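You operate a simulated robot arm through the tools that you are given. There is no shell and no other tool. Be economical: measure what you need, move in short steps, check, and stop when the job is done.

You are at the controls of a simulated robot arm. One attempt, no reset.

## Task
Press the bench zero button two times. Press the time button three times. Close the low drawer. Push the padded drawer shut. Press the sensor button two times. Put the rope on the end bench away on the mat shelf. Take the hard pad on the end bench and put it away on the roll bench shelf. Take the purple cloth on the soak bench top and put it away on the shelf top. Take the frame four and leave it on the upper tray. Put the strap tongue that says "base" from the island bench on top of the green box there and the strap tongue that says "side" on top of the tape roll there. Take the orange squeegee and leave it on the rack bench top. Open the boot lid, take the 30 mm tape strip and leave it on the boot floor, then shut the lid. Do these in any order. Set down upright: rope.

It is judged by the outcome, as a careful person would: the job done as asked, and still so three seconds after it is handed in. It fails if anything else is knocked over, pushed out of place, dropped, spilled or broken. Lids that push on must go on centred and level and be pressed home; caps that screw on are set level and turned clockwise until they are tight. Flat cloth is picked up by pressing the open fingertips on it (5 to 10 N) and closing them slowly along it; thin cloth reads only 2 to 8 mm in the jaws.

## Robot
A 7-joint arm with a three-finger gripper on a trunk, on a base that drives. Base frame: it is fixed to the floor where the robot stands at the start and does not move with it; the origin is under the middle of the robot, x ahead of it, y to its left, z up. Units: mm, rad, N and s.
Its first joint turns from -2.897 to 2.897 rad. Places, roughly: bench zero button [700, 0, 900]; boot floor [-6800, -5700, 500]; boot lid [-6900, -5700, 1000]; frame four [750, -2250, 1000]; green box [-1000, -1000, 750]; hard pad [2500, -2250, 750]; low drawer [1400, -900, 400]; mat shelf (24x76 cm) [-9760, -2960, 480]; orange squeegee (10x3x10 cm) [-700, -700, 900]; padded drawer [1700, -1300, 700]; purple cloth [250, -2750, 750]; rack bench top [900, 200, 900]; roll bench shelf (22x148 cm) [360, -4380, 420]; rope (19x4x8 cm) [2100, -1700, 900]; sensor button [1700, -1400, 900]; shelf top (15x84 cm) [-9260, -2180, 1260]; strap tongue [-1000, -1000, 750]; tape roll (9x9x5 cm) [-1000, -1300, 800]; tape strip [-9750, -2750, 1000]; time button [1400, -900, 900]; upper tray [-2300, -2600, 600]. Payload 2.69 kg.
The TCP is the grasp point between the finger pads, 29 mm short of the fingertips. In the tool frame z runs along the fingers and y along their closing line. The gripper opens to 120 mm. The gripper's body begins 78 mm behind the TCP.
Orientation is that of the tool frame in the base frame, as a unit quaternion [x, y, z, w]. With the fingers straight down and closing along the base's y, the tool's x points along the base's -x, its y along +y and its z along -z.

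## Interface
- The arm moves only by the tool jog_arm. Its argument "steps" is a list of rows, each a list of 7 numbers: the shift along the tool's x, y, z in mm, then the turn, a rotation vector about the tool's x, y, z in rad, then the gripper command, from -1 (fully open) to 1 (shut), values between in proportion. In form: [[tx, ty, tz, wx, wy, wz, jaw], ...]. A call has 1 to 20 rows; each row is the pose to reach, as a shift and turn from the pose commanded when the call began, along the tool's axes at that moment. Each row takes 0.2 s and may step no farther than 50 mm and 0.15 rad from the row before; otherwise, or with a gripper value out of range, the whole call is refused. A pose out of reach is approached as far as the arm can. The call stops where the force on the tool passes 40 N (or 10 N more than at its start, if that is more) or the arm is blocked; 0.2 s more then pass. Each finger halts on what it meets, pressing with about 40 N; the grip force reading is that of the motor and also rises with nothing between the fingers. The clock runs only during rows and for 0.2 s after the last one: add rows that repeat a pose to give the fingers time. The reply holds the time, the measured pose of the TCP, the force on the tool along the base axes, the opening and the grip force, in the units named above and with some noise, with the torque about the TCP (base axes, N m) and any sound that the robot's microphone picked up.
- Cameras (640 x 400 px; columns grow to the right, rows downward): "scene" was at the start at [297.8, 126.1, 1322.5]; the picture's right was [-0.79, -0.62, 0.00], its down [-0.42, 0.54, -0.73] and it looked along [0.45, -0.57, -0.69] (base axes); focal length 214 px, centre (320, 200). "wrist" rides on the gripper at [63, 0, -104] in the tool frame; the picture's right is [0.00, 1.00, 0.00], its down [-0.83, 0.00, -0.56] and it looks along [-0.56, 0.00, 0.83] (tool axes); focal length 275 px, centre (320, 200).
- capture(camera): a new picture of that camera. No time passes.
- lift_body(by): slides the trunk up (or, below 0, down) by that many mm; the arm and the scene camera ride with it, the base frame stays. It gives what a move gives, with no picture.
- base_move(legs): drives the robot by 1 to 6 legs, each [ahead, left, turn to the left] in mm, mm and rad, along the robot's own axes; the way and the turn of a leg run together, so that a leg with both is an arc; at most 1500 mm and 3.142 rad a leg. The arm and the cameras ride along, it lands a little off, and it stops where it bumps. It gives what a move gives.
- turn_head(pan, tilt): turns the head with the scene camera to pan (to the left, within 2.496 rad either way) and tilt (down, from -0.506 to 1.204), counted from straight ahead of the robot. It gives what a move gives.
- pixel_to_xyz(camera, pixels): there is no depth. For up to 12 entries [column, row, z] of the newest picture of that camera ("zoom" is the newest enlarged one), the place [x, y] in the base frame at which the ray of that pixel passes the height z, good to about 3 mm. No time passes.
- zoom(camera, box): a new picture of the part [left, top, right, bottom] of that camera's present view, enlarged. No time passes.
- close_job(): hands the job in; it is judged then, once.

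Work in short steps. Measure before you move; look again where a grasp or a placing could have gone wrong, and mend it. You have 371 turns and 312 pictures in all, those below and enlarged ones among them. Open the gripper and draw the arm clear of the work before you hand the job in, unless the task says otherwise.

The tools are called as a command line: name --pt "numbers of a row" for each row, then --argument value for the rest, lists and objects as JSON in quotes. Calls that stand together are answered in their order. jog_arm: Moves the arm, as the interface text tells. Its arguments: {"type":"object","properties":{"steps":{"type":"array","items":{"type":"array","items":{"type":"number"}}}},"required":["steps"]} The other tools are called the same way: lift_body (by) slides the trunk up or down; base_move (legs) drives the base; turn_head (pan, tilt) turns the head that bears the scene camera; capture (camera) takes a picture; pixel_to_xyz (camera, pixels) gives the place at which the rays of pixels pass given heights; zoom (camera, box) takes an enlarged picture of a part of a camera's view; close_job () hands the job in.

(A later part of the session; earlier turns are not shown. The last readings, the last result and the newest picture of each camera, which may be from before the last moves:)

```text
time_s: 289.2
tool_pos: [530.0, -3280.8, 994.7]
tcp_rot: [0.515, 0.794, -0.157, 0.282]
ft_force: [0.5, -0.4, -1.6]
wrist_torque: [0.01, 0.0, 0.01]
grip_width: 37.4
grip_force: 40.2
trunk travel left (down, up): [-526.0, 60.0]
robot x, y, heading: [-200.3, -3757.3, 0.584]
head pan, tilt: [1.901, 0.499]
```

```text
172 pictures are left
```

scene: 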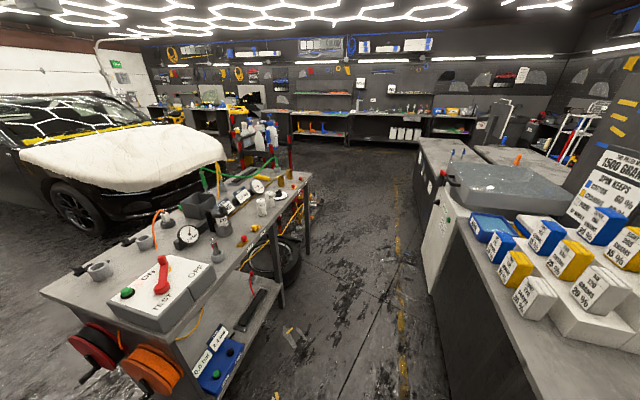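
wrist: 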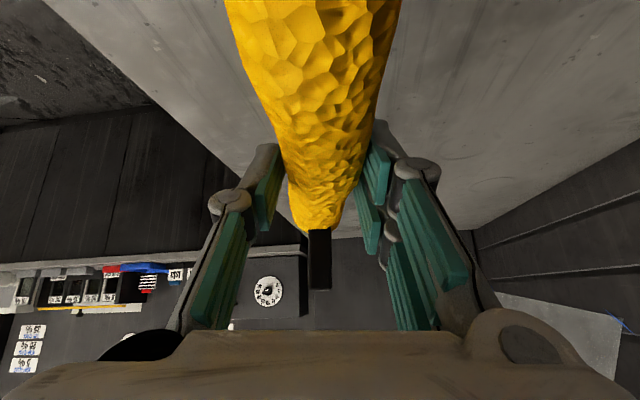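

A corridor leads between the air cart and the soak bench. I measure its width on the floor.

pixel_to_xyz --camera "scene" --pixels '[[290, 345, 0], [440, 345, 0], [315, 240, 0], [422, 240, 0], [300, 290, 0], [430, 290, 0], [310, 178, 880], [425, 160, 880], [275, 165, 1000], [283, 185, 600], [260, 215, 300]]'

zoom --camera "scene" --box '[180, 90, 420, 240]'

```text
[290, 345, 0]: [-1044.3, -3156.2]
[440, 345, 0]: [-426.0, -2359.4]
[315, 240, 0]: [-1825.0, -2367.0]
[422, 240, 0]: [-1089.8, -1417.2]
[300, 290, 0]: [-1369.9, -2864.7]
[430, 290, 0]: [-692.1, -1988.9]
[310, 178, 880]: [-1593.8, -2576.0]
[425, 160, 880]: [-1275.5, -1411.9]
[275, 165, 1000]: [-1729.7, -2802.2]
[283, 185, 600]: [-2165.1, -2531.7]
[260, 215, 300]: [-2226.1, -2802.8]
```

```text
2.67 times, centred on (300, 165) of scene
```

zoom: 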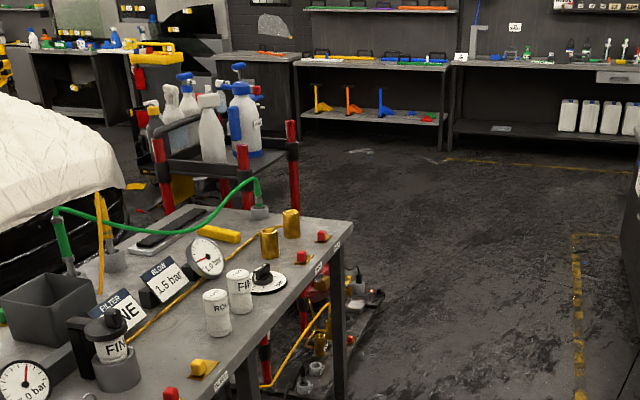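

Corridor ≈ 960–1100 mm wide, so I must face along it. First I bring the arm compactly to the robot's right side.

jog_arm --pt "-34 -25 25 0 0 0 1" --pt "-68 -50 50 0 0 0 1" --pt "-102 -75 74 0 0 0 1" --pt "-135 -99 99 0 0 0 1" --pt "-169 -124 124 0 0 0 1" --pt "-203 -149 149 0 0 0 1" --pt "-226 -188 165 0 0 0 1" --pt "-250 -227 181 0 0 0 1" --pt "-273 -266 197 0 0 0 1" --pt "-296 -305 213 0 0 0 1" --pt "-320 -345 229 0 0 0 1" --pt "-343 -384 245 0 0 0 1" --pt "-366 -423 261 0 0 0 1" --pt "-390 -462 277 0 0 0 1" --pt "-413 -501 292 0 0 0 1"

turn_head --pan 1.6 --tilt 0.6

capture --camera "scene"

```text
time_s: 292.4
tool_pos: [287.5, -3948.1, 997.1]
tcp_rot: [0.514, 0.795, -0.156, 0.282]
ft_force: [0.2, 0.9, -0.9]
wrist_torque: [-0.08, 0.02, -0.05]
grip_width: 37.4
grip_force: 39.9
trunk travel left (down, up): [-526.0, 60.0]
robot x, y, heading: [-194.2, -3753.7, 0.58]
head pan, tilt: [1.901, 0.499]
```

```text
time_s: 293.2
tool_pos: [288.7, -3948.9, 995.5]
tcp_rot: [0.514, 0.795, -0.156, 0.282]
ft_force: [-0.4, 1.1, -0.1]
wrist_torque: [-0.02, -0.03, 0.0]
grip_width: 37.5
grip_force: 40.5
trunk travel left (down, up): [-526.0, 60.0]
robot x, y, heading: [-193.2, -3754.8, 0.586]
head pan, tilt: [1.6, 0.6]
```

```text
170 pictures are left
```

scene: 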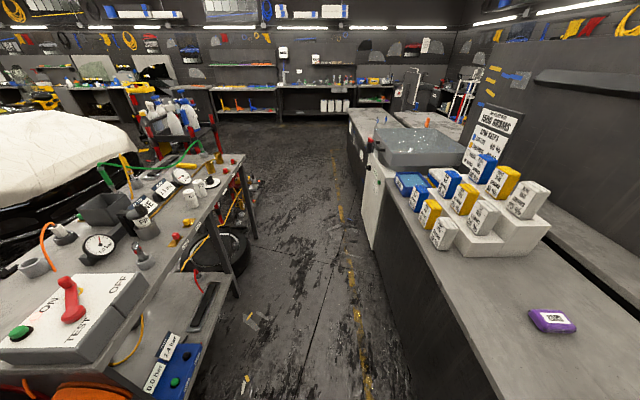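

I shift 80 mm right (toward the roll bench, free) and turn left 1.61 rad to face up the corridor.

base_move --legs '[[0, -80, 0], [0, 0, 0.8], [0, 0, 0.81]]'

turn_head --pan 0 --tilt 0.5

capture --camera "scene"

```text
time_s: 298.5
tool_pos: [32.2, -3335.8, 997.7]
tcp_rot: [-0.209, 0.923, 0.093, 0.308]
ft_force: [0.3, -0.5, -2.2]
wrist_torque: [-0.02, -0.02, 0.01]
grip_width: 37.5
grip_force: 40.3
trunk travel left (down, up): [-526.0, 60.0]
robot x, y, heading: [-152.3, -3825.4, 2.182]
head pan, tilt: [1.6, 0.6]
```

```text
time_s: 300.1
tool_pos: [32.5, -3335.6, 997.6]
tcp_rot: [-0.209, 0.923, 0.092, 0.309]
ft_force: [-0.7, 0.7, -1.3]
wrist_torque: [-0.04, 0.01, -0.04]
grip_width: 37.3
grip_force: 40.1
trunk travel left (down, up): [-526.0, 60.0]
robot x, y, heading: [-148.1, -3821.0, 2.177]
head pan, tilt: [0.0, 0.499]
```

```text
169 pictures are left
```

scene: 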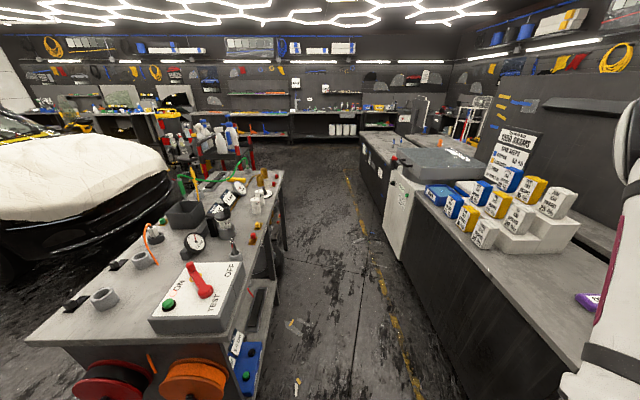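

Facing up the corridor. I swing the arm to point forward so the rope doesn't sweep over the soak bench.

jog_arm --pt "4.5 42.1 -3.5 -0.0609 0.004 -0.0791 1" --pt "12.3 83.4 -9.5 -0.1218 0.008 -0.1582 1" --pt "23.3 123.5 -18 -0.1827 0.012 -0.2373 1" --pt "37.5 162.1 -28.9 -0.2436 0.016 -0.3164 1" --pt "54.7 198.6 -42.2 -0.3045 0.02 -0.3955 1" --pt "74.6 232.8 -57.5 -0.3654 0.024 -0.4746 1" --pt "97.1 264.3 -74.9 -0.4263 0.028 -0.5537 1" --pt "122 292.9 -94.1 -0.4872 0.032 -0.6328 1" --pt "149.1 318.1 -115 -0.5481 0.036 -0.7119 1" --pt "178 339.9 -137.3 -0.609 0.04 -0.791 1" --pt "208.4 357.7 -160.7 -0.6699 0.044 -0.8701 1" --pt "240.1 371.7 -185.2 -0.7308 0.048 -0.9492 1" --pt "272.8 381.7 -210.4 -0.7917 0.052 -1.0283 1" --pt "306.1 387.4 -236.1 -0.8526 0.056 -1.1074 1" --pt "339.7 388.9 -262 -0.9135 0.06 -1.1865 1"

capture --camera "wrist"

capture --camera "scene"

```text
time_s: 303.3
tool_pos: [-523.1, -3179.8, 1014.4]
tcp_rot: [0.781, -0.534, -0.279, -0.164]
ft_force: [0.1, -0.1, -1.7]
wrist_torque: [-0.04, 0.02, 0.09]
grip_width: 37.3
grip_force: 39.6
trunk travel left (down, up): [-526.0, 60.0]
robot x, y, heading: [-148.9, -3824.0, 2.175]
head pan, tilt: [0.0, 0.499]
```

```text
168 pictures are left
```

wrist: 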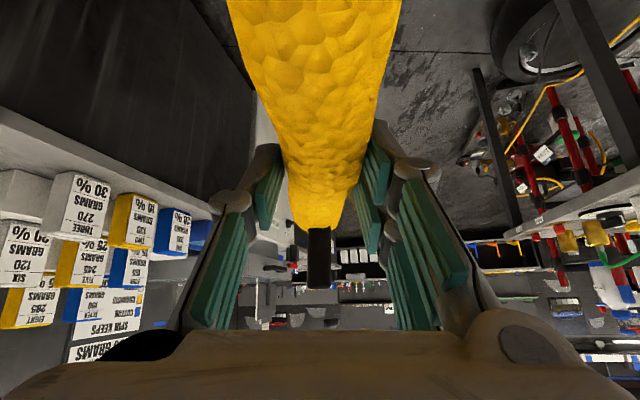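

```text
167 pictures are left
```

scene: 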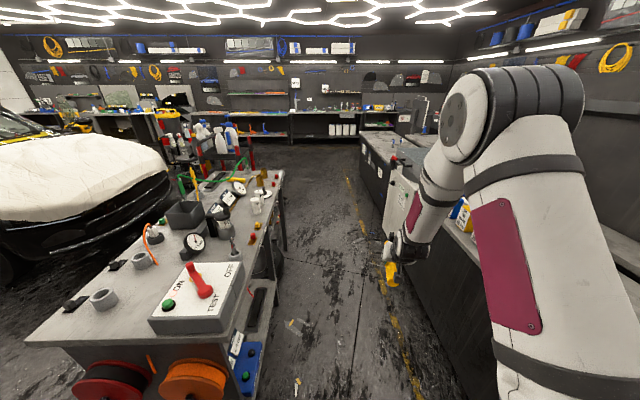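

Rope now leads straight ahead. I shift 150 mm right to the corridor centre and drive 2600 mm up it.

base_move --legs '[[0, -150, 0.015], [1300, 0, 0], [1300, 0, 0]]'

capture --camera "scene"

```text
time_s: 316.9
tool_pos: [-1952.7, -1029.4, 1014.8]
tcp_rot: [0.791, -0.52, -0.28, -0.159]
ft_force: [0.2, -1.3, -1.9]
wrist_torque: [-0.03, 0.0, 0.0]
grip_width: 37.2
grip_force: 40.2
trunk travel left (down, up): [-526.0, 60.0]
robot x, y, heading: [-1554.9, -1658.6, 2.212]
head pan, tilt: [0.0, 0.499]
```

```text
166 pictures are left
```

scene: 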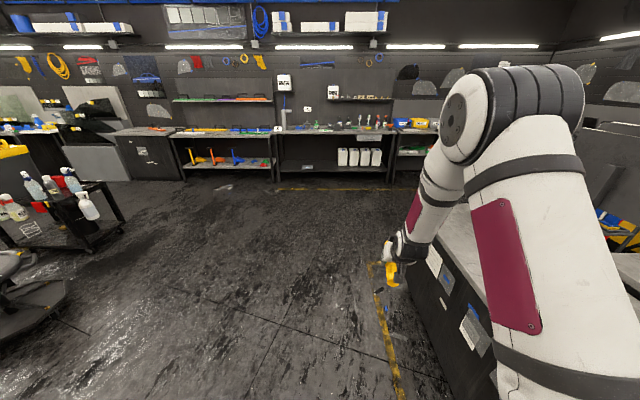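

Clear ahead. I go 2300 mm more and turn left to run along the far wall with the wall on my right.

base_move --legs '[[1200, 0, 0], [1100, 0, 0], [0, 0, 0.78], [0, 0, 0.78]]'

turn_head --pan -0.1 --tilt 0.4

capture --camera "scene"

```text
time_s: 332.4
tool_pos: [-3580.5, -206.1, 1014.0]
tcp_rot: [0.926, 0.194, -0.311, 0.087]
ft_force: [0.5, 0.4, -1.1]
wrist_torque: [0.0, -0.04, -0.01]
grip_width: 37.4
grip_force: 39.7
trunk travel left (down, up): [-526.0, 60.0]
robot x, y, heading: [-2951.9, 193.5, -2.5]
head pan, tilt: [0.0, 0.499]
```

```text
time_s: 333.1
tool_pos: [-3579.7, -206.4, 1015.6]
tcp_rot: [0.926, 0.193, -0.311, 0.087]
ft_force: [0.0, 0.3, -1.6]
wrist_torque: [-0.02, 0.02, 0.02]
grip_width: 37.5
grip_force: 39.4
trunk travel left (down, up): [-526.0, 60.0]
robot x, y, heading: [-2948.8, 191.5, -2.505]
head pan, tilt: [-0.099, 0.4]
```

```text
165 pictures are left
```

scene: 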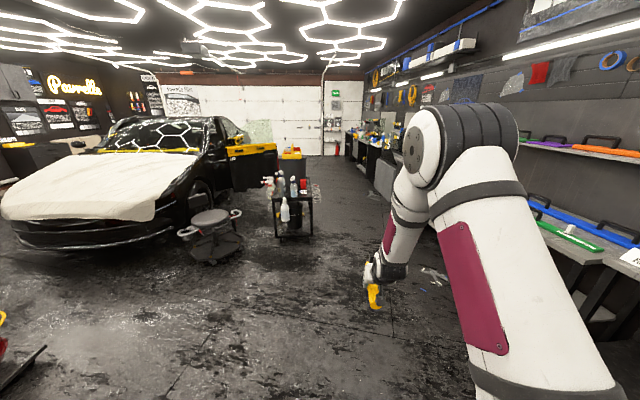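

The passage along the wall is open; I check the bottle cart's edge and benches' front relative to my path.

pixel_to_xyz --camera "scene" --pixels '[[312, 236, 0], [295, 220, 300], [310, 188, 800], [420, 260, 0], [400, 222, 0], [385, 205, 0]]'

zoom --camera "scene" --box '[220, 100, 420, 240]'

```text
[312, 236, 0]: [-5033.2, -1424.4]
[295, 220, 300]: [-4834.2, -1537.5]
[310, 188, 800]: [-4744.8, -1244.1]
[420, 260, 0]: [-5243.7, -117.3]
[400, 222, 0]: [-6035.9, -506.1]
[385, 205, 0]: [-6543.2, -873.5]
```

```text
2.86 times, centred on (320, 170) of scene
```

zoom: 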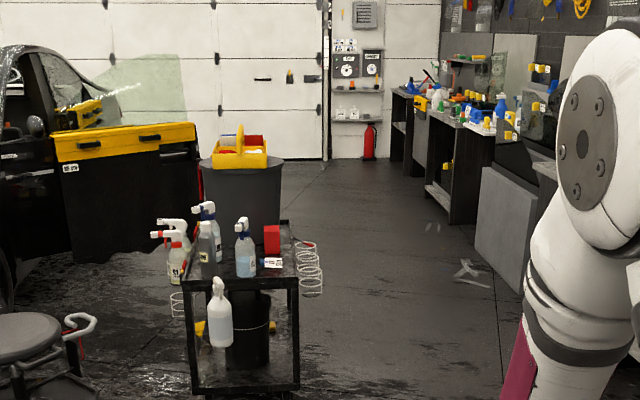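

The cart/bin right edges reach n≈-1940, so I sidestep 410 mm right, then advance 3900 mm.

base_move --legs '[[0, -410, -0.012], [1300, 0, 0], [1300, 0, 0], [1300, 0, 0]]'

capture --camera "scene"

```text
time_s: 354.0
tool_pos: [-6974.5, -2163.4, 1015.3]
tcp_rot: [0.928, 0.186, -0.312, 0.085]
ft_force: [-0.3, 0.0, -2.0]
wrist_torque: [0.04, -0.04, 0.0]
grip_width: 37.3
grip_force: 40.1
trunk travel left (down, up): [-526.0, 60.0]
robot x, y, heading: [-6340.2, -1771.0, -2.513]
head pan, tilt: [-0.099, 0.4]
```

```text
163 pictures are left
```

scene: 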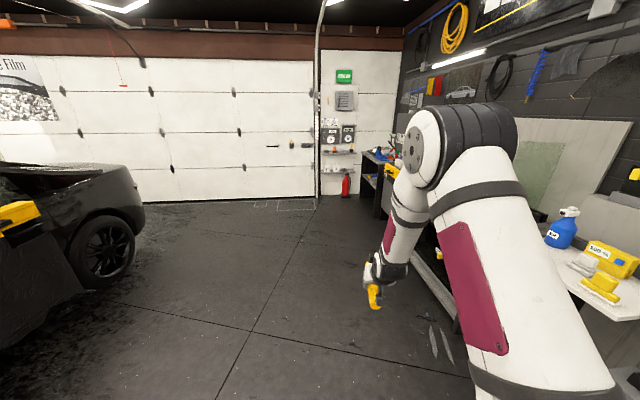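

The corner bench with the mat shelf is ahead right. I advance 2200 mm and look right.

base_move --legs '[[1100, 0, 0], [1100, 0, 0]]'

turn_head --pan -0.5 --tilt 0.6

capture --camera "scene"

```text
time_s: 364.8
tool_pos: [-8738.3, -3450.6, 1014.6]
tcp_rot: [0.928, 0.188, -0.311, 0.085]
ft_force: [0.5, 0.1, -1.3]
wrist_torque: [0.01, -0.02, 0.0]
grip_width: 37.5
grip_force: 39.8
trunk travel left (down, up): [-526.0, 60.0]
robot x, y, heading: [-8102.6, -3058.9, -2.512]
head pan, tilt: [-0.099, 0.4]
```

```text
time_s: 365.6
tool_pos: [-8737.8, -3451.4, 1016.2]
tcp_rot: [0.927, 0.189, -0.312, 0.085]
ft_force: [-0.1, -0.1, -0.8]
wrist_torque: [0.02, -0.02, 0.02]
grip_width: 37.3
grip_force: 39.8
trunk travel left (down, up): [-526.0, 60.0]
robot x, y, heading: [-8105.5, -3059.8, -2.51]
head pan, tilt: [-0.499, 0.6]
```

```text
162 pictures are left
```

scene: 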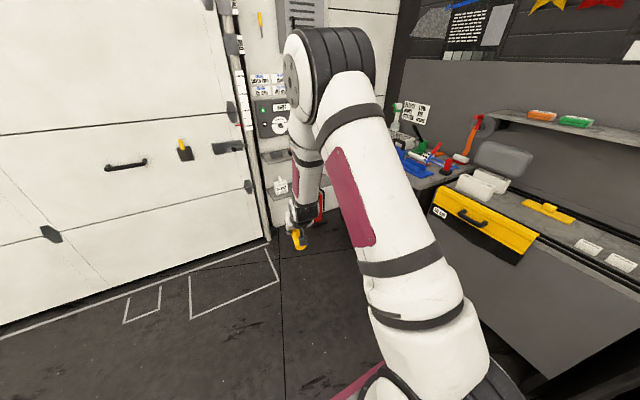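

I move 880 mm on so the arm axis is abreast of the mat shelf, then view from pan -1.2.

base_move --legs '[[880, 0, 0]]'

turn_head --pan -1.3 --tilt 0.6

capture --camera "scene"

capture --camera "wrist"

```text
time_s: 370.2
tool_pos: [-9448.1, -3943.1, 1014.8]
tcp_rot: [0.929, 0.179, -0.312, 0.082]
ft_force: [0.6, -0.4, -0.7]
wrist_torque: [0.03, -0.01, 0.0]
grip_width: 37.4
grip_force: 39.5
trunk travel left (down, up): [-526.0, 60.0]
robot x, y, heading: [-8805.5, -3562.9, -2.529]
head pan, tilt: [-0.499, 0.6]
```

```text
time_s: 371.3
tool_pos: [-9447.3, -3943.8, 1015.6]
tcp_rot: [0.929, 0.179, -0.313, 0.082]
ft_force: [-0.4, 0.1, -1.6]
wrist_torque: [-0.01, -0.02, -0.03]
grip_width: 37.4
grip_force: 39.6
trunk travel left (down, up): [-526.0, 60.0]
robot x, y, heading: [-8807.8, -3563.4, -2.527]
head pan, tilt: [-1.3, 0.6]
```

```text
161 pictures are left
```

scene: 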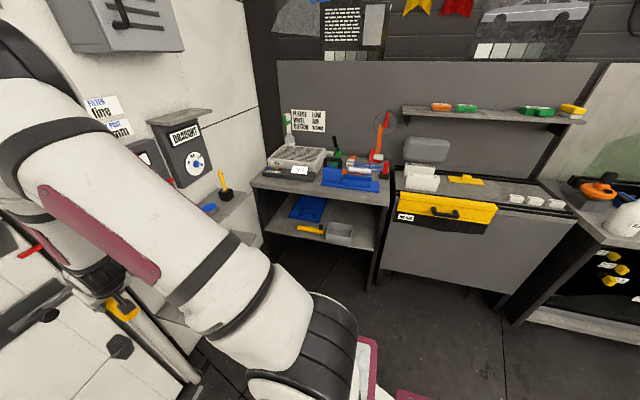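

```text
160 pictures are left
```

wrist: 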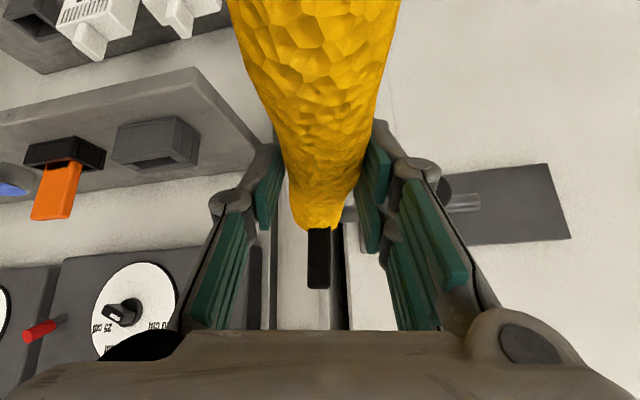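

The corner bench's lower shelf (mat shelf) shows at (260–370, 200–245) with a blue tray, yellow tool and grey box on it. The rope's tip is close to the door, so I back off 250 mm first and zoom.

base_move --legs '[[-250, 0, 0.01]]'

capture --camera "scene"

zoom --camera "scene" --box '[150, 100, 390, 280]'

```text
time_s: 373.1
tool_pos: [-9238.8, -3805.7, 1016.0]
tcp_rot: [0.928, 0.184, -0.312, 0.083]
ft_force: [-0.8, 0.6, -1.1]
wrist_torque: [0.04, 0.01, -0.02]
grip_width: 37.4
grip_force: 40.4
trunk travel left (down, up): [-526.0, 60.0]
robot x, y, heading: [-8602.7, -3419.1, -2.52]
head pan, tilt: [-1.3, 0.6]
```

```text
159 pictures are left
```

scene: 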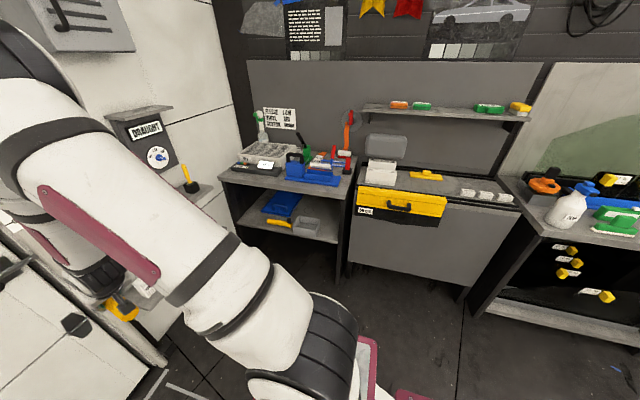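

```text
2.22 times, centred on (270, 190) of scene
```

zoom: 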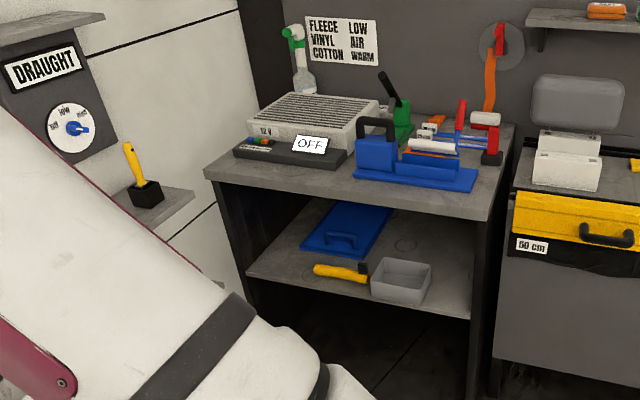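

I measure the shelf: front edge, corners, and the objects on it.

pixel_to_xyz --camera "zoom" --pixels '[[250, 272, 480], [470, 318, 480], [480, 255, 480], [312, 205, 480], [400, 300, 480], [430, 290, 480], [312, 272, 490], [365, 280, 490], [205, 170, 900], [500, 215, 900], [340, 235, 480], [250, 272, 440]]'

```text
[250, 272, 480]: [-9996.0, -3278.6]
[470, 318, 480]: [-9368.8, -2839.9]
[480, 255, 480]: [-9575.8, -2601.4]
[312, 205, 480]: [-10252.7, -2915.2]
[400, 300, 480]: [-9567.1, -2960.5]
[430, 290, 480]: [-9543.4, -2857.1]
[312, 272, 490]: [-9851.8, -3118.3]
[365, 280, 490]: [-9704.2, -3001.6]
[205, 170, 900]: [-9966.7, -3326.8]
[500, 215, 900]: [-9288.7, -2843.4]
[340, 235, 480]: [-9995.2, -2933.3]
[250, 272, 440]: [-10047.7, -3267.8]
```

The shelf's usable strip is e∈[-10018,-9253], n∈[-3432,-3192]; a slot right of the grey box (e≈-9338) fits the rope lengthwise in depth. I swing the arm right to point at the bench.

jog_arm --pt "0.4 -44.6 -0.3 0.061 -0.0039 0.079 1" --pt "4.3 -88.9 -3.3 0.122 -0.0078 0.158 1" --pt "11.7 -132.5 -9 0.183 -0.0117 0.237 1" --pt "22.4 -175 -17.3 0.244 -0.0156 0.316 1" --pt "36.6 -215.8 -28.2 0.305 -0.0195 0.395 1" --pt "53.8 -254.6 -41.5 0.366 -0.0234 0.474 1" --pt "73.9 -291.2 -57.1 0.427 -0.0273 0.553 1" --pt "96.9 -325 -74.8 0.488 -0.0312 0.632 1" --pt "122.5 -355.7 -94.6 0.549 -0.0351 0.711 1" --pt "150.3 -383.1 -116.1 0.61 -0.039 0.79 1" --pt "180.1 -406.7 -139.1 0.671 -0.0429 0.869 1" --pt "211.7 -426.5 -163.5 0.732 -0.0468 0.948 1" --pt "244.7 -442.2 -188.9 0.793 -0.0507 1.027 1" --pt "278.7 -453.6 -215.2 0.854 -0.0546 1.106 1"

capture --camera "wrist"

capture --camera "scene"

```text
time_s: 376.1
tool_pos: [-9097.1, -3249.0, 995.7]
tcp_rot: [0.829, -0.456, -0.294, -0.137]
ft_force: [0.0, -0.5, -0.9]
wrist_torque: [0.01, -0.01, -0.02]
grip_width: 37.0
grip_force: 40.2
trunk travel left (down, up): [-526.0, 60.0]
robot x, y, heading: [-8604.5, -3421.1, -2.519]
head pan, tilt: [-1.3, 0.6]
```

```text
157 pictures are left
```

wrist: 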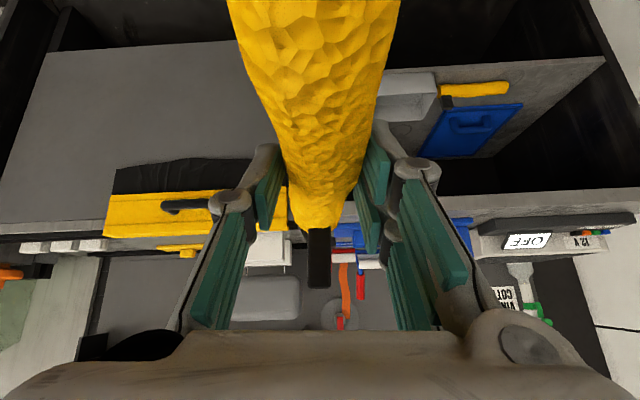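

```text
156 pictures are left
```

scene: 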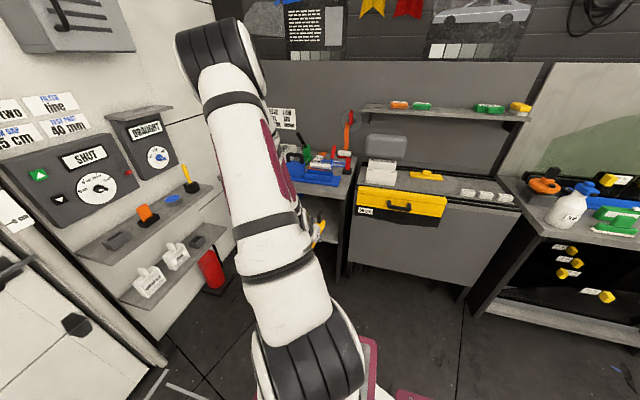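

The rope points at the shelf. I lower the trunk 400 mm, then check the view under the bench.

lift_body --by -400

base_move --legs '[[65, -100, 0]]'

capture --camera "wrist"

turn_head --pan -1.1 --tilt 0.5

capture --camera "scene"

```text
time_s: 380.0
tool_pos: [-9195.7, -3322.5, 597.1]
tcp_rot: [0.83, -0.456, -0.291, -0.137]
ft_force: [0.2, -0.2, -1.0]
wrist_torque: [-0.02, 0.01, -0.02]
grip_width: 37.4
grip_force: 39.7
trunk travel left (down, up): [-126.0, 460.0]
robot x, y, heading: [-8608.5, -3416.0, -2.516]
head pan, tilt: [-1.3, 0.6]
```

```text
time_s: 381.2
tool_pos: [-9308.3, -3277.6, 597.0]
tcp_rot: [0.83, -0.456, -0.292, -0.136]
ft_force: [0.2, -0.6, -0.7]
wrist_torque: [0.01, 0.0, 0.04]
grip_width: 37.1
grip_force: 40.1
trunk travel left (down, up): [-126.0, 460.0]
robot x, y, heading: [-8719.1, -3374.6, -2.517]
head pan, tilt: [-1.3, 0.6]
```

```text
155 pictures are left
```

wrist: 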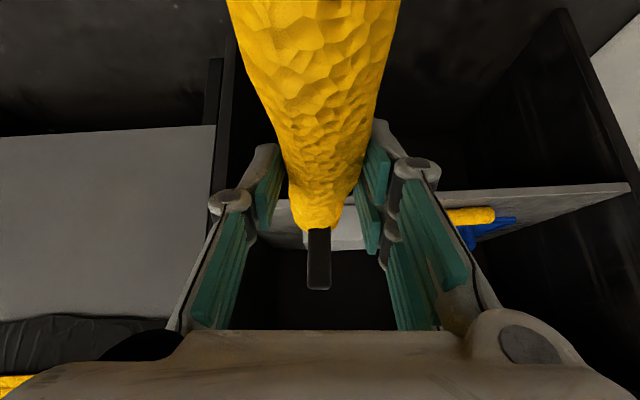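

```text
time_s: 381.9
tool_pos: [-9309.2, -3277.5, 596.7]
tcp_rot: [0.829, -0.457, -0.292, -0.137]
ft_force: [0.3, 0.3, -1.0]
wrist_torque: [0.01, -0.02, 0.0]
grip_width: 37.2
grip_force: 40.1
trunk travel left (down, up): [-126.0, 460.0]
robot x, y, heading: [-8716.2, -3377.9, -2.519]
head pan, tilt: [-1.1, 0.499]
```

```text
154 pictures are left
```

scene: 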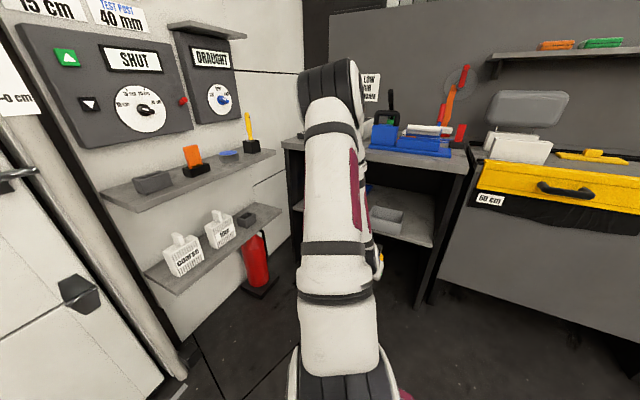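

TCP is 123 mm too far along; I jog it back in tool y and look again.

jog_arm --pt "0 -41 0 0 0 0 1" --pt "0 -82 0 0 0 0 1" --pt "0 -123 0 0 0 0 1" --pt "0 -123 0 0 0 0 1"

base_move --legs '[[0, -150, 0]]'

capture --camera "wrist"

capture --camera "scene"

```text
time_s: 382.9
tool_pos: [-9205.0, -3209.6, 591.3]
tcp_rot: [0.829, -0.457, -0.292, -0.136]
ft_force: [-0.3, -0.5, -1.6]
wrist_torque: [-0.04, 0.0, 0.04]
grip_width: 37.1
grip_force: 39.6
out of reach, approached as far as the arm can: row 1, 2
trunk travel left (down, up): [-126.0, 460.0]
robot x, y, heading: [-8716.5, -3374.9, -2.515]
head pan, tilt: [-1.1, 0.499]
```

```text
time_s: 384.3
tool_pos: [-9293.5, -3087.2, 590.9]
tcp_rot: [0.829, -0.458, -0.292, -0.137]
ft_force: [-0.1, 0.5, -1.8]
wrist_torque: [-0.01, 0.0, -0.01]
grip_width: 37.2
grip_force: 40.0
trunk travel left (down, up): [-126.0, 460.0]
robot x, y, heading: [-8805.3, -3256.1, -2.521]
head pan, tilt: [-1.1, 0.499]
```

```text
153 pictures are left
```

wrist: 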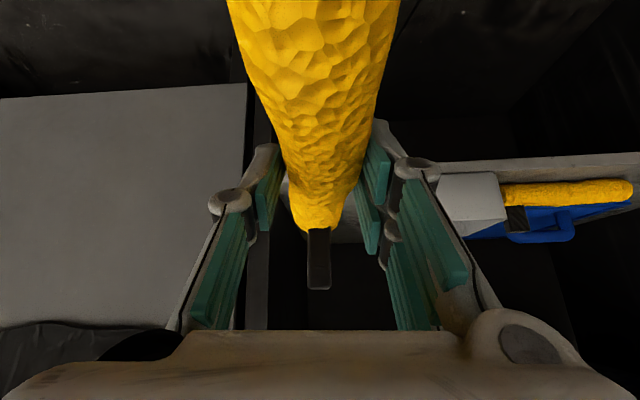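

```text
152 pictures are left
```

scene: 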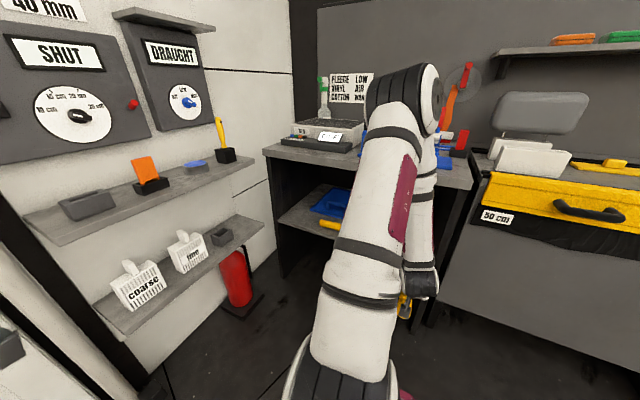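

TCP is at e=-9337, centred between the post and the grey box. I lower the trunk 50 mm and move 150 mm closer.

lift_body --by -45

base_move --legs '[[0, -150, 0.004]]'

capture --camera "wrist"

turn_head --pan -1.0 --tilt 0.7

capture --camera "scene"

```text
time_s: 385.2
tool_pos: [-9293.6, -3087.3, 547.2]
tcp_rot: [0.829, -0.457, -0.292, -0.136]
ft_force: [0.1, -0.2, -0.9]
wrist_torque: [-0.03, -0.03, 0.0]
grip_width: 37.5
grip_force: 40.0
trunk travel left (down, up): [-81.0, 505.0]
robot x, y, heading: [-8805.0, -3254.1, -2.52]
head pan, tilt: [-1.1, 0.499]
```

```text
time_s: 386.6
tool_pos: [-9381.4, -2965.1, 546.5]
tcp_rot: [0.829, -0.457, -0.291, -0.137]
ft_force: [0.4, -0.2, -1.4]
wrist_torque: [-0.03, -0.03, -0.03]
grip_width: 37.4
grip_force: 40.0
trunk travel left (down, up): [-81.0, 505.0]
robot x, y, heading: [-8890.0, -3131.6, -2.521]
head pan, tilt: [-1.1, 0.499]
```

```text
151 pictures are left
```

wrist: 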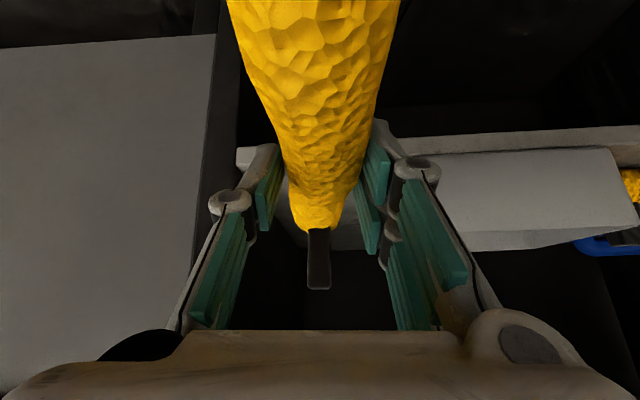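

```text
time_s: 387.3
tool_pos: [-9382.2, -2964.0, 545.6]
tcp_rot: [0.829, -0.456, -0.292, -0.137]
ft_force: [-0.2, 0.1, -0.7]
wrist_torque: [0.01, 0.0, 0.0]
grip_width: 37.2
grip_force: 39.6
trunk travel left (down, up): [-81.0, 505.0]
robot x, y, heading: [-8893.9, -3129.0, -2.523]
head pan, tilt: [-1.0, 0.7]
```

```text
150 pictures are left
```

scene: 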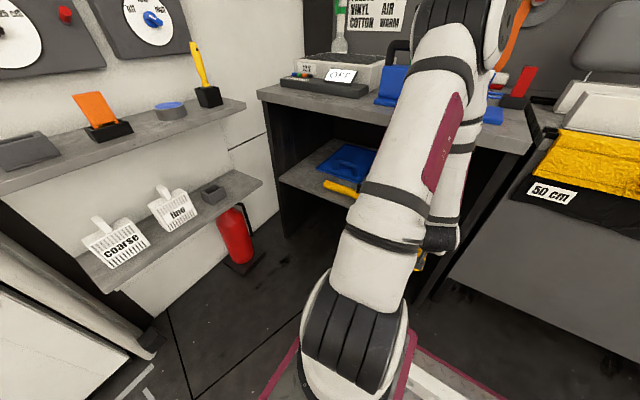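

Slot confirmed: shelf end ≈ e -9270, box beyond ≈ -9404. I slide the rope in 228 mm.

jog_arm --pt "-30 0 23 0 0 0 1" --pt "-60 0 46 0 0 0 1" --pt "-90 0 70 0 0 0 1" --pt "-120 0 93 0 0 0 1" --pt "-150 0 116 0 0 0 1" --pt "-180 0 139 0 0 0 1" --pt "-180 0 139 0 0 0 1"

capture --camera "wrist"

zoom --camera "scene" --box '[260, 80, 480, 300]'

```text
time_s: 388.9
tool_pos: [-9505.5, -2771.2, 544.6]
tcp_rot: [0.829, -0.457, -0.291, -0.137]
ft_force: [-0.3, 0.2, -1.8]
wrist_torque: [0.0, -0.01, 0.01]
grip_width: 37.3
grip_force: 40.4
trunk travel left (down, up): [-81.0, 505.0]
robot x, y, heading: [-8894.6, -3130.4, -2.528]
head pan, tilt: [-1.0, 0.7]
```

```text
149 pictures are left
```

wrist: 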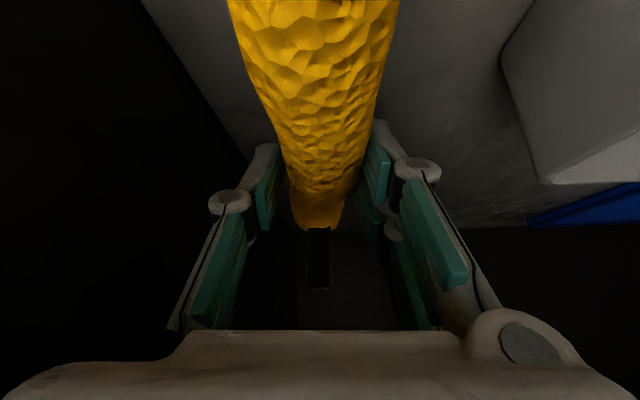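

```text
1.82 times, centred on (370, 190) of scene
```

zoom: 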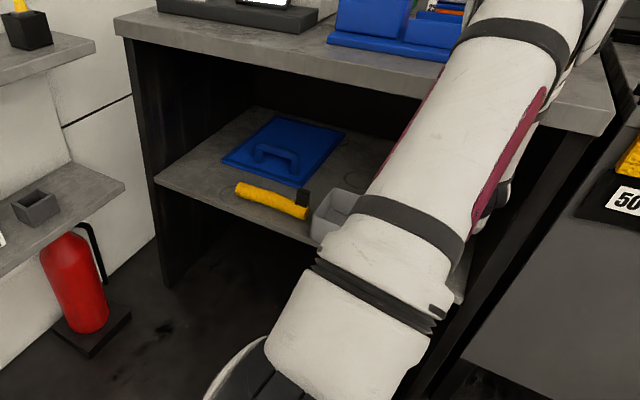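

Rope is over the shelf with clearance both sides. I lower in small steps until contact.

jog_arm --pt "6 0 8 0 0 0 1" --pt "11 0 14 0 0 0 1" --pt "14 0 18 0 0 0 1" --pt "16 0 20.5 0 0 0 1"

jog_arm --pt "1.2 0 1.6 0 0 0 1" --pt "2.4 0 3.2 0 0 0 1" --pt "3.6 0 4.8 0 0 0 1"

```text
time_s: 389.9
tool_pos: [-9504.9, -2773.4, 519.9]
tcp_rot: [0.829, -0.458, -0.291, -0.138]
ft_force: [-0.7, 0.1, -1.3]
wrist_torque: [-0.04, 0.01, 0.0]
grip_width: 37.6
grip_force: 39.6
trunk travel left (down, up): [-81.0, 505.0]
robot x, y, heading: [-8896.0, -3132.9, -2.521]
head pan, tilt: [-1.0, 0.7]
```

```text
time_s: 390.7
tool_pos: [-9506.2, -2772.0, 516.3]
tcp_rot: [0.828, -0.457, -0.294, -0.138]
ft_force: [4.9, -9.1, 24.7]
wrist_torque: [-0.17, -0.62, 0.14]
grip_width: 37.6
grip_force: 40.1
trunk travel left (down, up): [-81.0, 505.0]
robot x, y, heading: [-8893.1, -3132.7, -2.522]
head pan, tilt: [-1.0, 0.7]
```

Contact at z 516 (25 N). I ease up 1 mm, open the jaws moderately, and withdraw backward-up along the tool axis.

jog_arm --pt "-0.6 0 -0.8 0 0 0 1" --pt "-0.6 0 -0.8 0 0 0 0.55" --pt "-0.6 0 -0.8 0 0 0 0.25" --pt "-0.6 0 -0.8 0 0 0 0.15" --pt "-0.6 0 -0.8 0 0 0 0.15" --pt "-0.6 0 -20 0 0 0 0.15" --pt "-0.6 0 -50 0 0 0 0.15" --pt "-0.6 0 -80 0 0 0 0.15"

capture --camera "wrist"

```text
time_s: 392.5
tool_pos: [-9478.1, -2812.1, 577.5]
tcp_rot: [0.829, -0.457, -0.291, -0.137]
ft_force: [0.2, -0.5, 0.1]
wrist_torque: [0.03, -0.01, -0.01]
grip_width: 51.2
grip_force: 0.1
trunk travel left (down, up): [-81.0, 505.0]
robot x, y, heading: [-8896.9, -3133.1, -2.524]
head pan, tilt: [-1.0, 0.7]
```

```text
147 pictures are left
```

wrist: 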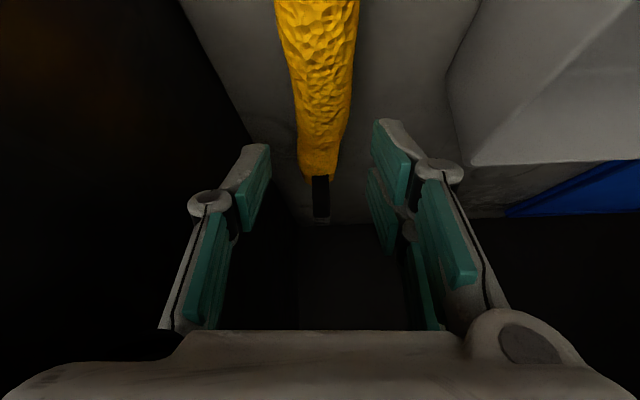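

The rope lies level with its tab up. I withdraw straight back out.

jog_arm --pt "36 0 -28 0 0 0 0.15" --pt "72 0 -56 0 0 0 0.15" --pt "108 0 -84 0 0 0 0.15" --pt "144 0 -112 0 0 0 0.15" --pt "180 0 -140 0 0 0 0.15" --pt "205 0 -160 0 0 0 0.15"

base_move --legs '[[0, 300, 0]]'

capture --camera "wrist"

capture --camera "scene"

```text
time_s: 393.9
tool_pos: [-9368.0, -2956.8, 576.7]
tcp_rot: [0.829, -0.458, -0.292, -0.137]
ft_force: [-0.4, 0.0, -0.1]
wrist_torque: [0.02, -0.01, -0.04]
grip_width: 50.9
grip_force: 0.0
out of reach, approached as far as the arm can: row 4, 5, 6
trunk travel left (down, up): [-81.0, 505.0]
robot x, y, heading: [-8894.0, -3132.0, -2.513]
head pan, tilt: [-1.0, 0.7]
```

```text
time_s: 396.0
tool_pos: [-9192.9, -3201.5, 576.6]
tcp_rot: [0.828, -0.459, -0.291, -0.137]
ft_force: [-0.3, -0.4, 1.2]
wrist_torque: [0.04, -0.01, -0.02]
grip_width: 51.1
grip_force: 0.1
trunk travel left (down, up): [-81.0, 505.0]
robot x, y, heading: [-8718.1, -3379.3, -2.523]
head pan, tilt: [-1.0, 0.7]
```

```text
146 pictures are left
```

wrist: 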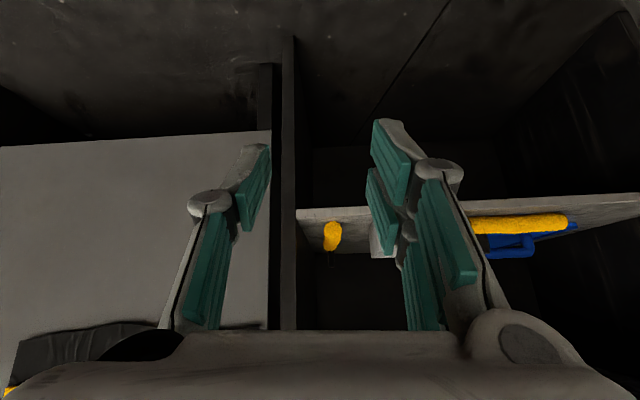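

```text
145 pictures are left
```

scene: 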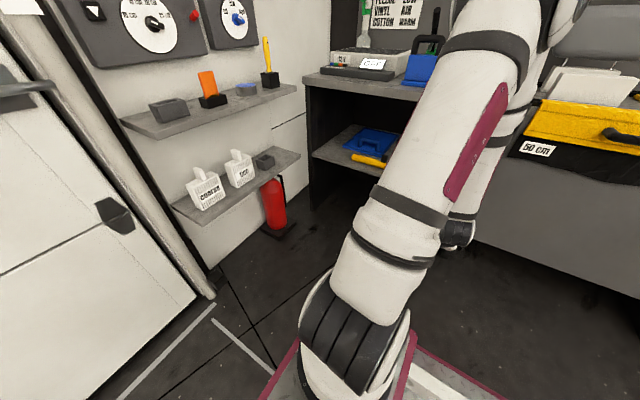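

Rope done. Now the 30 mm tape strip on this bench's top: I raise the trunk, straighten the tool and look.

lift_body --by 400

lift_body --by 150

turn_head --pan -0.9 --tilt 0.5

capture --camera "scene"

capture --camera "wrist"

```text
time_s: 399.8
tool_pos: [-9071.2, -3113.8, 975.7]
tcp_rot: [0.829, -0.458, -0.29, -0.136]
ft_force: [-0.4, 0.2, 0.5]
wrist_torque: [0.0, 0.02, 0.01]
grip_width: 51.3
grip_force: 0.1
trunk travel left (down, up): [-481.0, 105.0]
robot x, y, heading: [-8718.7, -3378.6, -2.52]
head pan, tilt: [-1.0, 0.7]
```

```text
time_s: 401.2
tool_pos: [-8978.5, -3047.7, 1081.6]
tcp_rot: [0.829, -0.459, -0.289, -0.135]
ft_force: [-0.1, -0.2, 0.2]
wrist_torque: [0.01, -0.01, 0.01]
grip_width: 50.8
grip_force: 0.0
out of reach, approached as far as the arm can: row 1
trunk travel left (down, up): [-586.0, 0.0]
robot x, y, heading: [-8717.5, -3380.8, -2.52]
head pan, tilt: [-1.0, 0.7]
```

```text
time_s: 401.9
tool_pos: [-8977.4, -3046.3, 1080.8]
tcp_rot: [0.829, -0.459, -0.29, -0.136]
ft_force: [0.0, -0.1, 1.0]
wrist_torque: [0.01, 0.0, 0.02]
grip_width: 50.9
grip_force: 0.1
trunk travel left (down, up): [-586.0, 0.0]
robot x, y, heading: [-8712.8, -3377.7, -2.525]
head pan, tilt: [-0.901, 0.499]
```

```text
144 pictures are left
```

scene: 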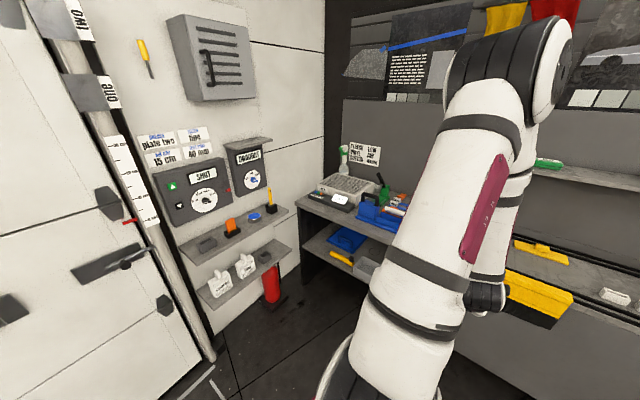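

```text
143 pictures are left
```

wrist: 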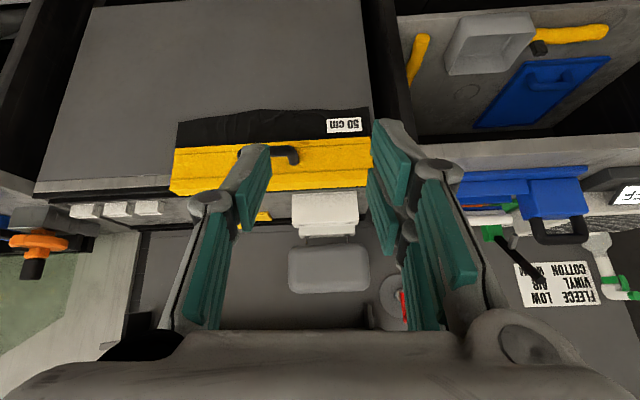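

I move 170 ahead and 250 nearer and look at the bench top with the wrist camera.

base_move --legs '[[170, -230, 0]]'

capture --camera "wrist"

turn_head --pan -1.3 --tilt 0.6

capture --camera "scene"

```text
time_s: 403.9
tool_pos: [-9248.5, -2956.8, 1080.8]
tcp_rot: [0.829, -0.459, -0.289, -0.136]
ft_force: [-0.9, 0.0, -0.2]
wrist_torque: [-0.01, 0.0, 0.0]
grip_width: 50.8
grip_force: 0.0
trunk travel left (down, up): [-586.0, 0.0]
robot x, y, heading: [-8990.5, -3288.3, -2.521]
head pan, tilt: [-0.901, 0.499]
```

```text
142 pictures are left
```

wrist: 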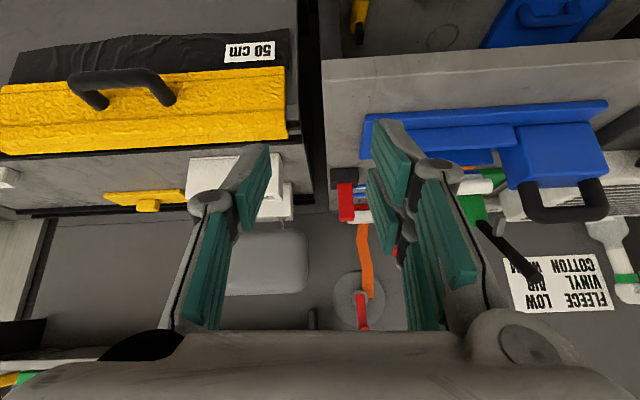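

```text
time_s: 404.8
tool_pos: [-9248.1, -2956.8, 1080.7]
tcp_rot: [0.829, -0.459, -0.29, -0.137]
ft_force: [0.4, -0.4, 0.4]
wrist_torque: [-0.05, 0.0, 0.02]
grip_width: 50.9
grip_force: 0.0
trunk travel left (down, up): [-586.0, 0.0]
robot x, y, heading: [-8990.7, -3286.8, -2.52]
head pan, tilt: [-1.3, 0.6]
```

```text
141 pictures are left
```

scene: 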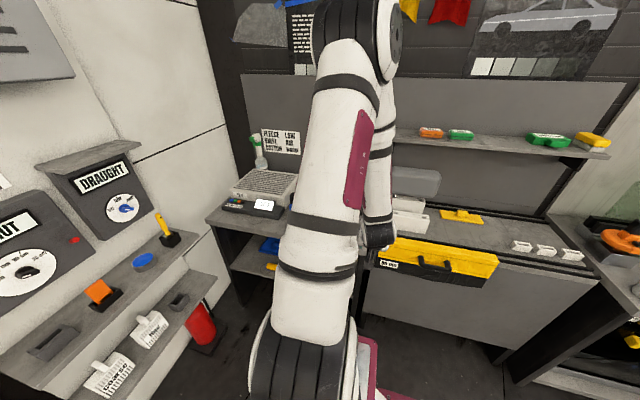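

I shift the tool 240 mm along the bench, raise it 60 mm and untilt partly for a top view.

jog_arm --pt "-7 48 -9 0 0.08 0 0.15" --pt "-15 96 -19 0 0.16 0 0.15" --pt "-22 144 -28 0 0.24 0 0.15" --pt "-30 192 -38 0 0.32 0 0.15" --pt "-37 240 -47 0 0.4 0 0.15" --pt "-37 240 -47 0 0.4 0 0.15"

capture --camera "wrist"

zoom --camera "wrist" --box '[200, 60, 440, 210]'

```text
time_s: 406.1
tool_pos: [-9450.2, -3085.0, 1150.0]
tcp_rot: [0.87, -0.477, -0.118, -0.042]
ft_force: [-0.4, -0.1, -0.4]
wrist_torque: [0.0, -0.03, 0.02]
grip_width: 51.0
grip_force: 0.0
trunk travel left (down, up): [-586.0, 0.0]
robot x, y, heading: [-8990.5, -3286.4, -2.524]
head pan, tilt: [-1.3, 0.6]
```

```text
140 pictures are left
```

wrist: 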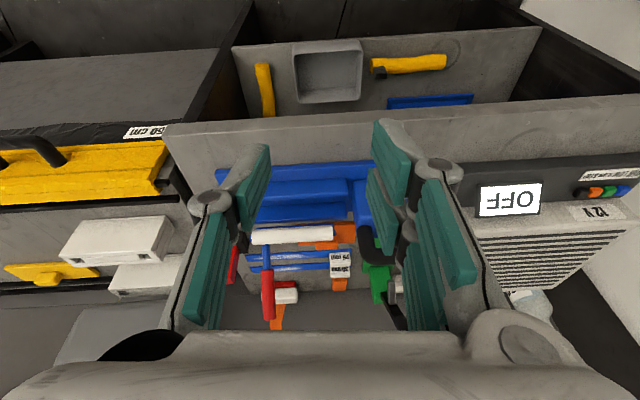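

```text
2.67 times, centred on (320, 135) of wrist
```

zoom: 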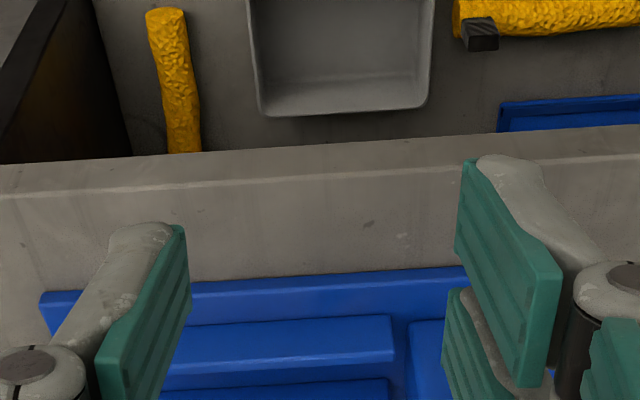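

Labelled strips appear around (300,262). I zoom in there.

zoom --camera "wrist" --box '[225, 205, 405, 325]'

pixel_to_xyz --camera "wrist" --pixels '[[295, 255, 900], [295, 266, 900], [340, 262, 900], [290, 235, 950], [320, 125, 900]]'

```text
3.33 times, centred on (315, 265) of wrist
```

zoom: 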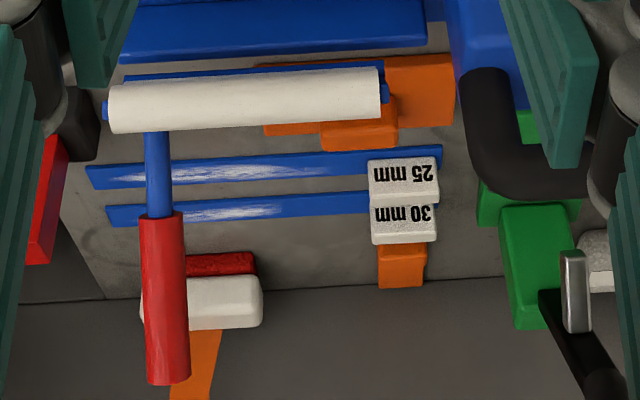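

```text
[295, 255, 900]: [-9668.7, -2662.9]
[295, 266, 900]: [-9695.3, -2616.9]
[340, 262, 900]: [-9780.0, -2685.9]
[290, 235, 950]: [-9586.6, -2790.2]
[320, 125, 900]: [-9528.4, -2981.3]
```

The 30 mm strip (label block at zoom (403,222)) lies behind a white roller whose handle seems to cross it. I move the arm aside and view with the scene camera.

jog_arm --pt "0 -48 0 0 0 0 0.15" --pt "0 -96 0 0 0 0 0.15" --pt "0 -144 0 0 0 0 0.15" --pt "0 -192 0 0 0 0 0.15" --pt "0 -240 0 0 0 0 0.15" --pt "0 -288 0 0 0 0 0.15" --pt "20 -336 0 0 0 0 0.15"

turn_head --pan -1.15 --tilt 0.55

capture --camera "scene"

```text
refused: row 7 steps farther than a row can; nothing moved
```

```text
time_s: 406.9
tool_pos: [-9448.4, -3084.3, 1149.8]
tcp_rot: [0.87, -0.476, -0.119, -0.041]
ft_force: [-0.3, 0.5, -0.1]
wrist_torque: [0.0, 0.0, 0.01]
grip_width: 50.9
grip_force: 0.0
trunk travel left (down, up): [-586.0, 0.0]
robot x, y, heading: [-8987.2, -3290.4, -2.521]
head pan, tilt: [-1.15, 0.55]
```

```text
137 pictures are left
```

scene: 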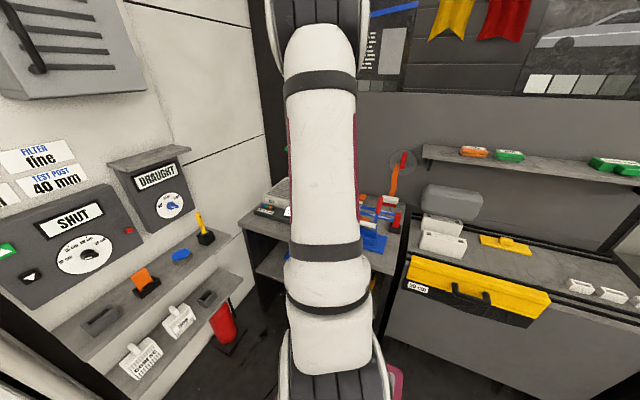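

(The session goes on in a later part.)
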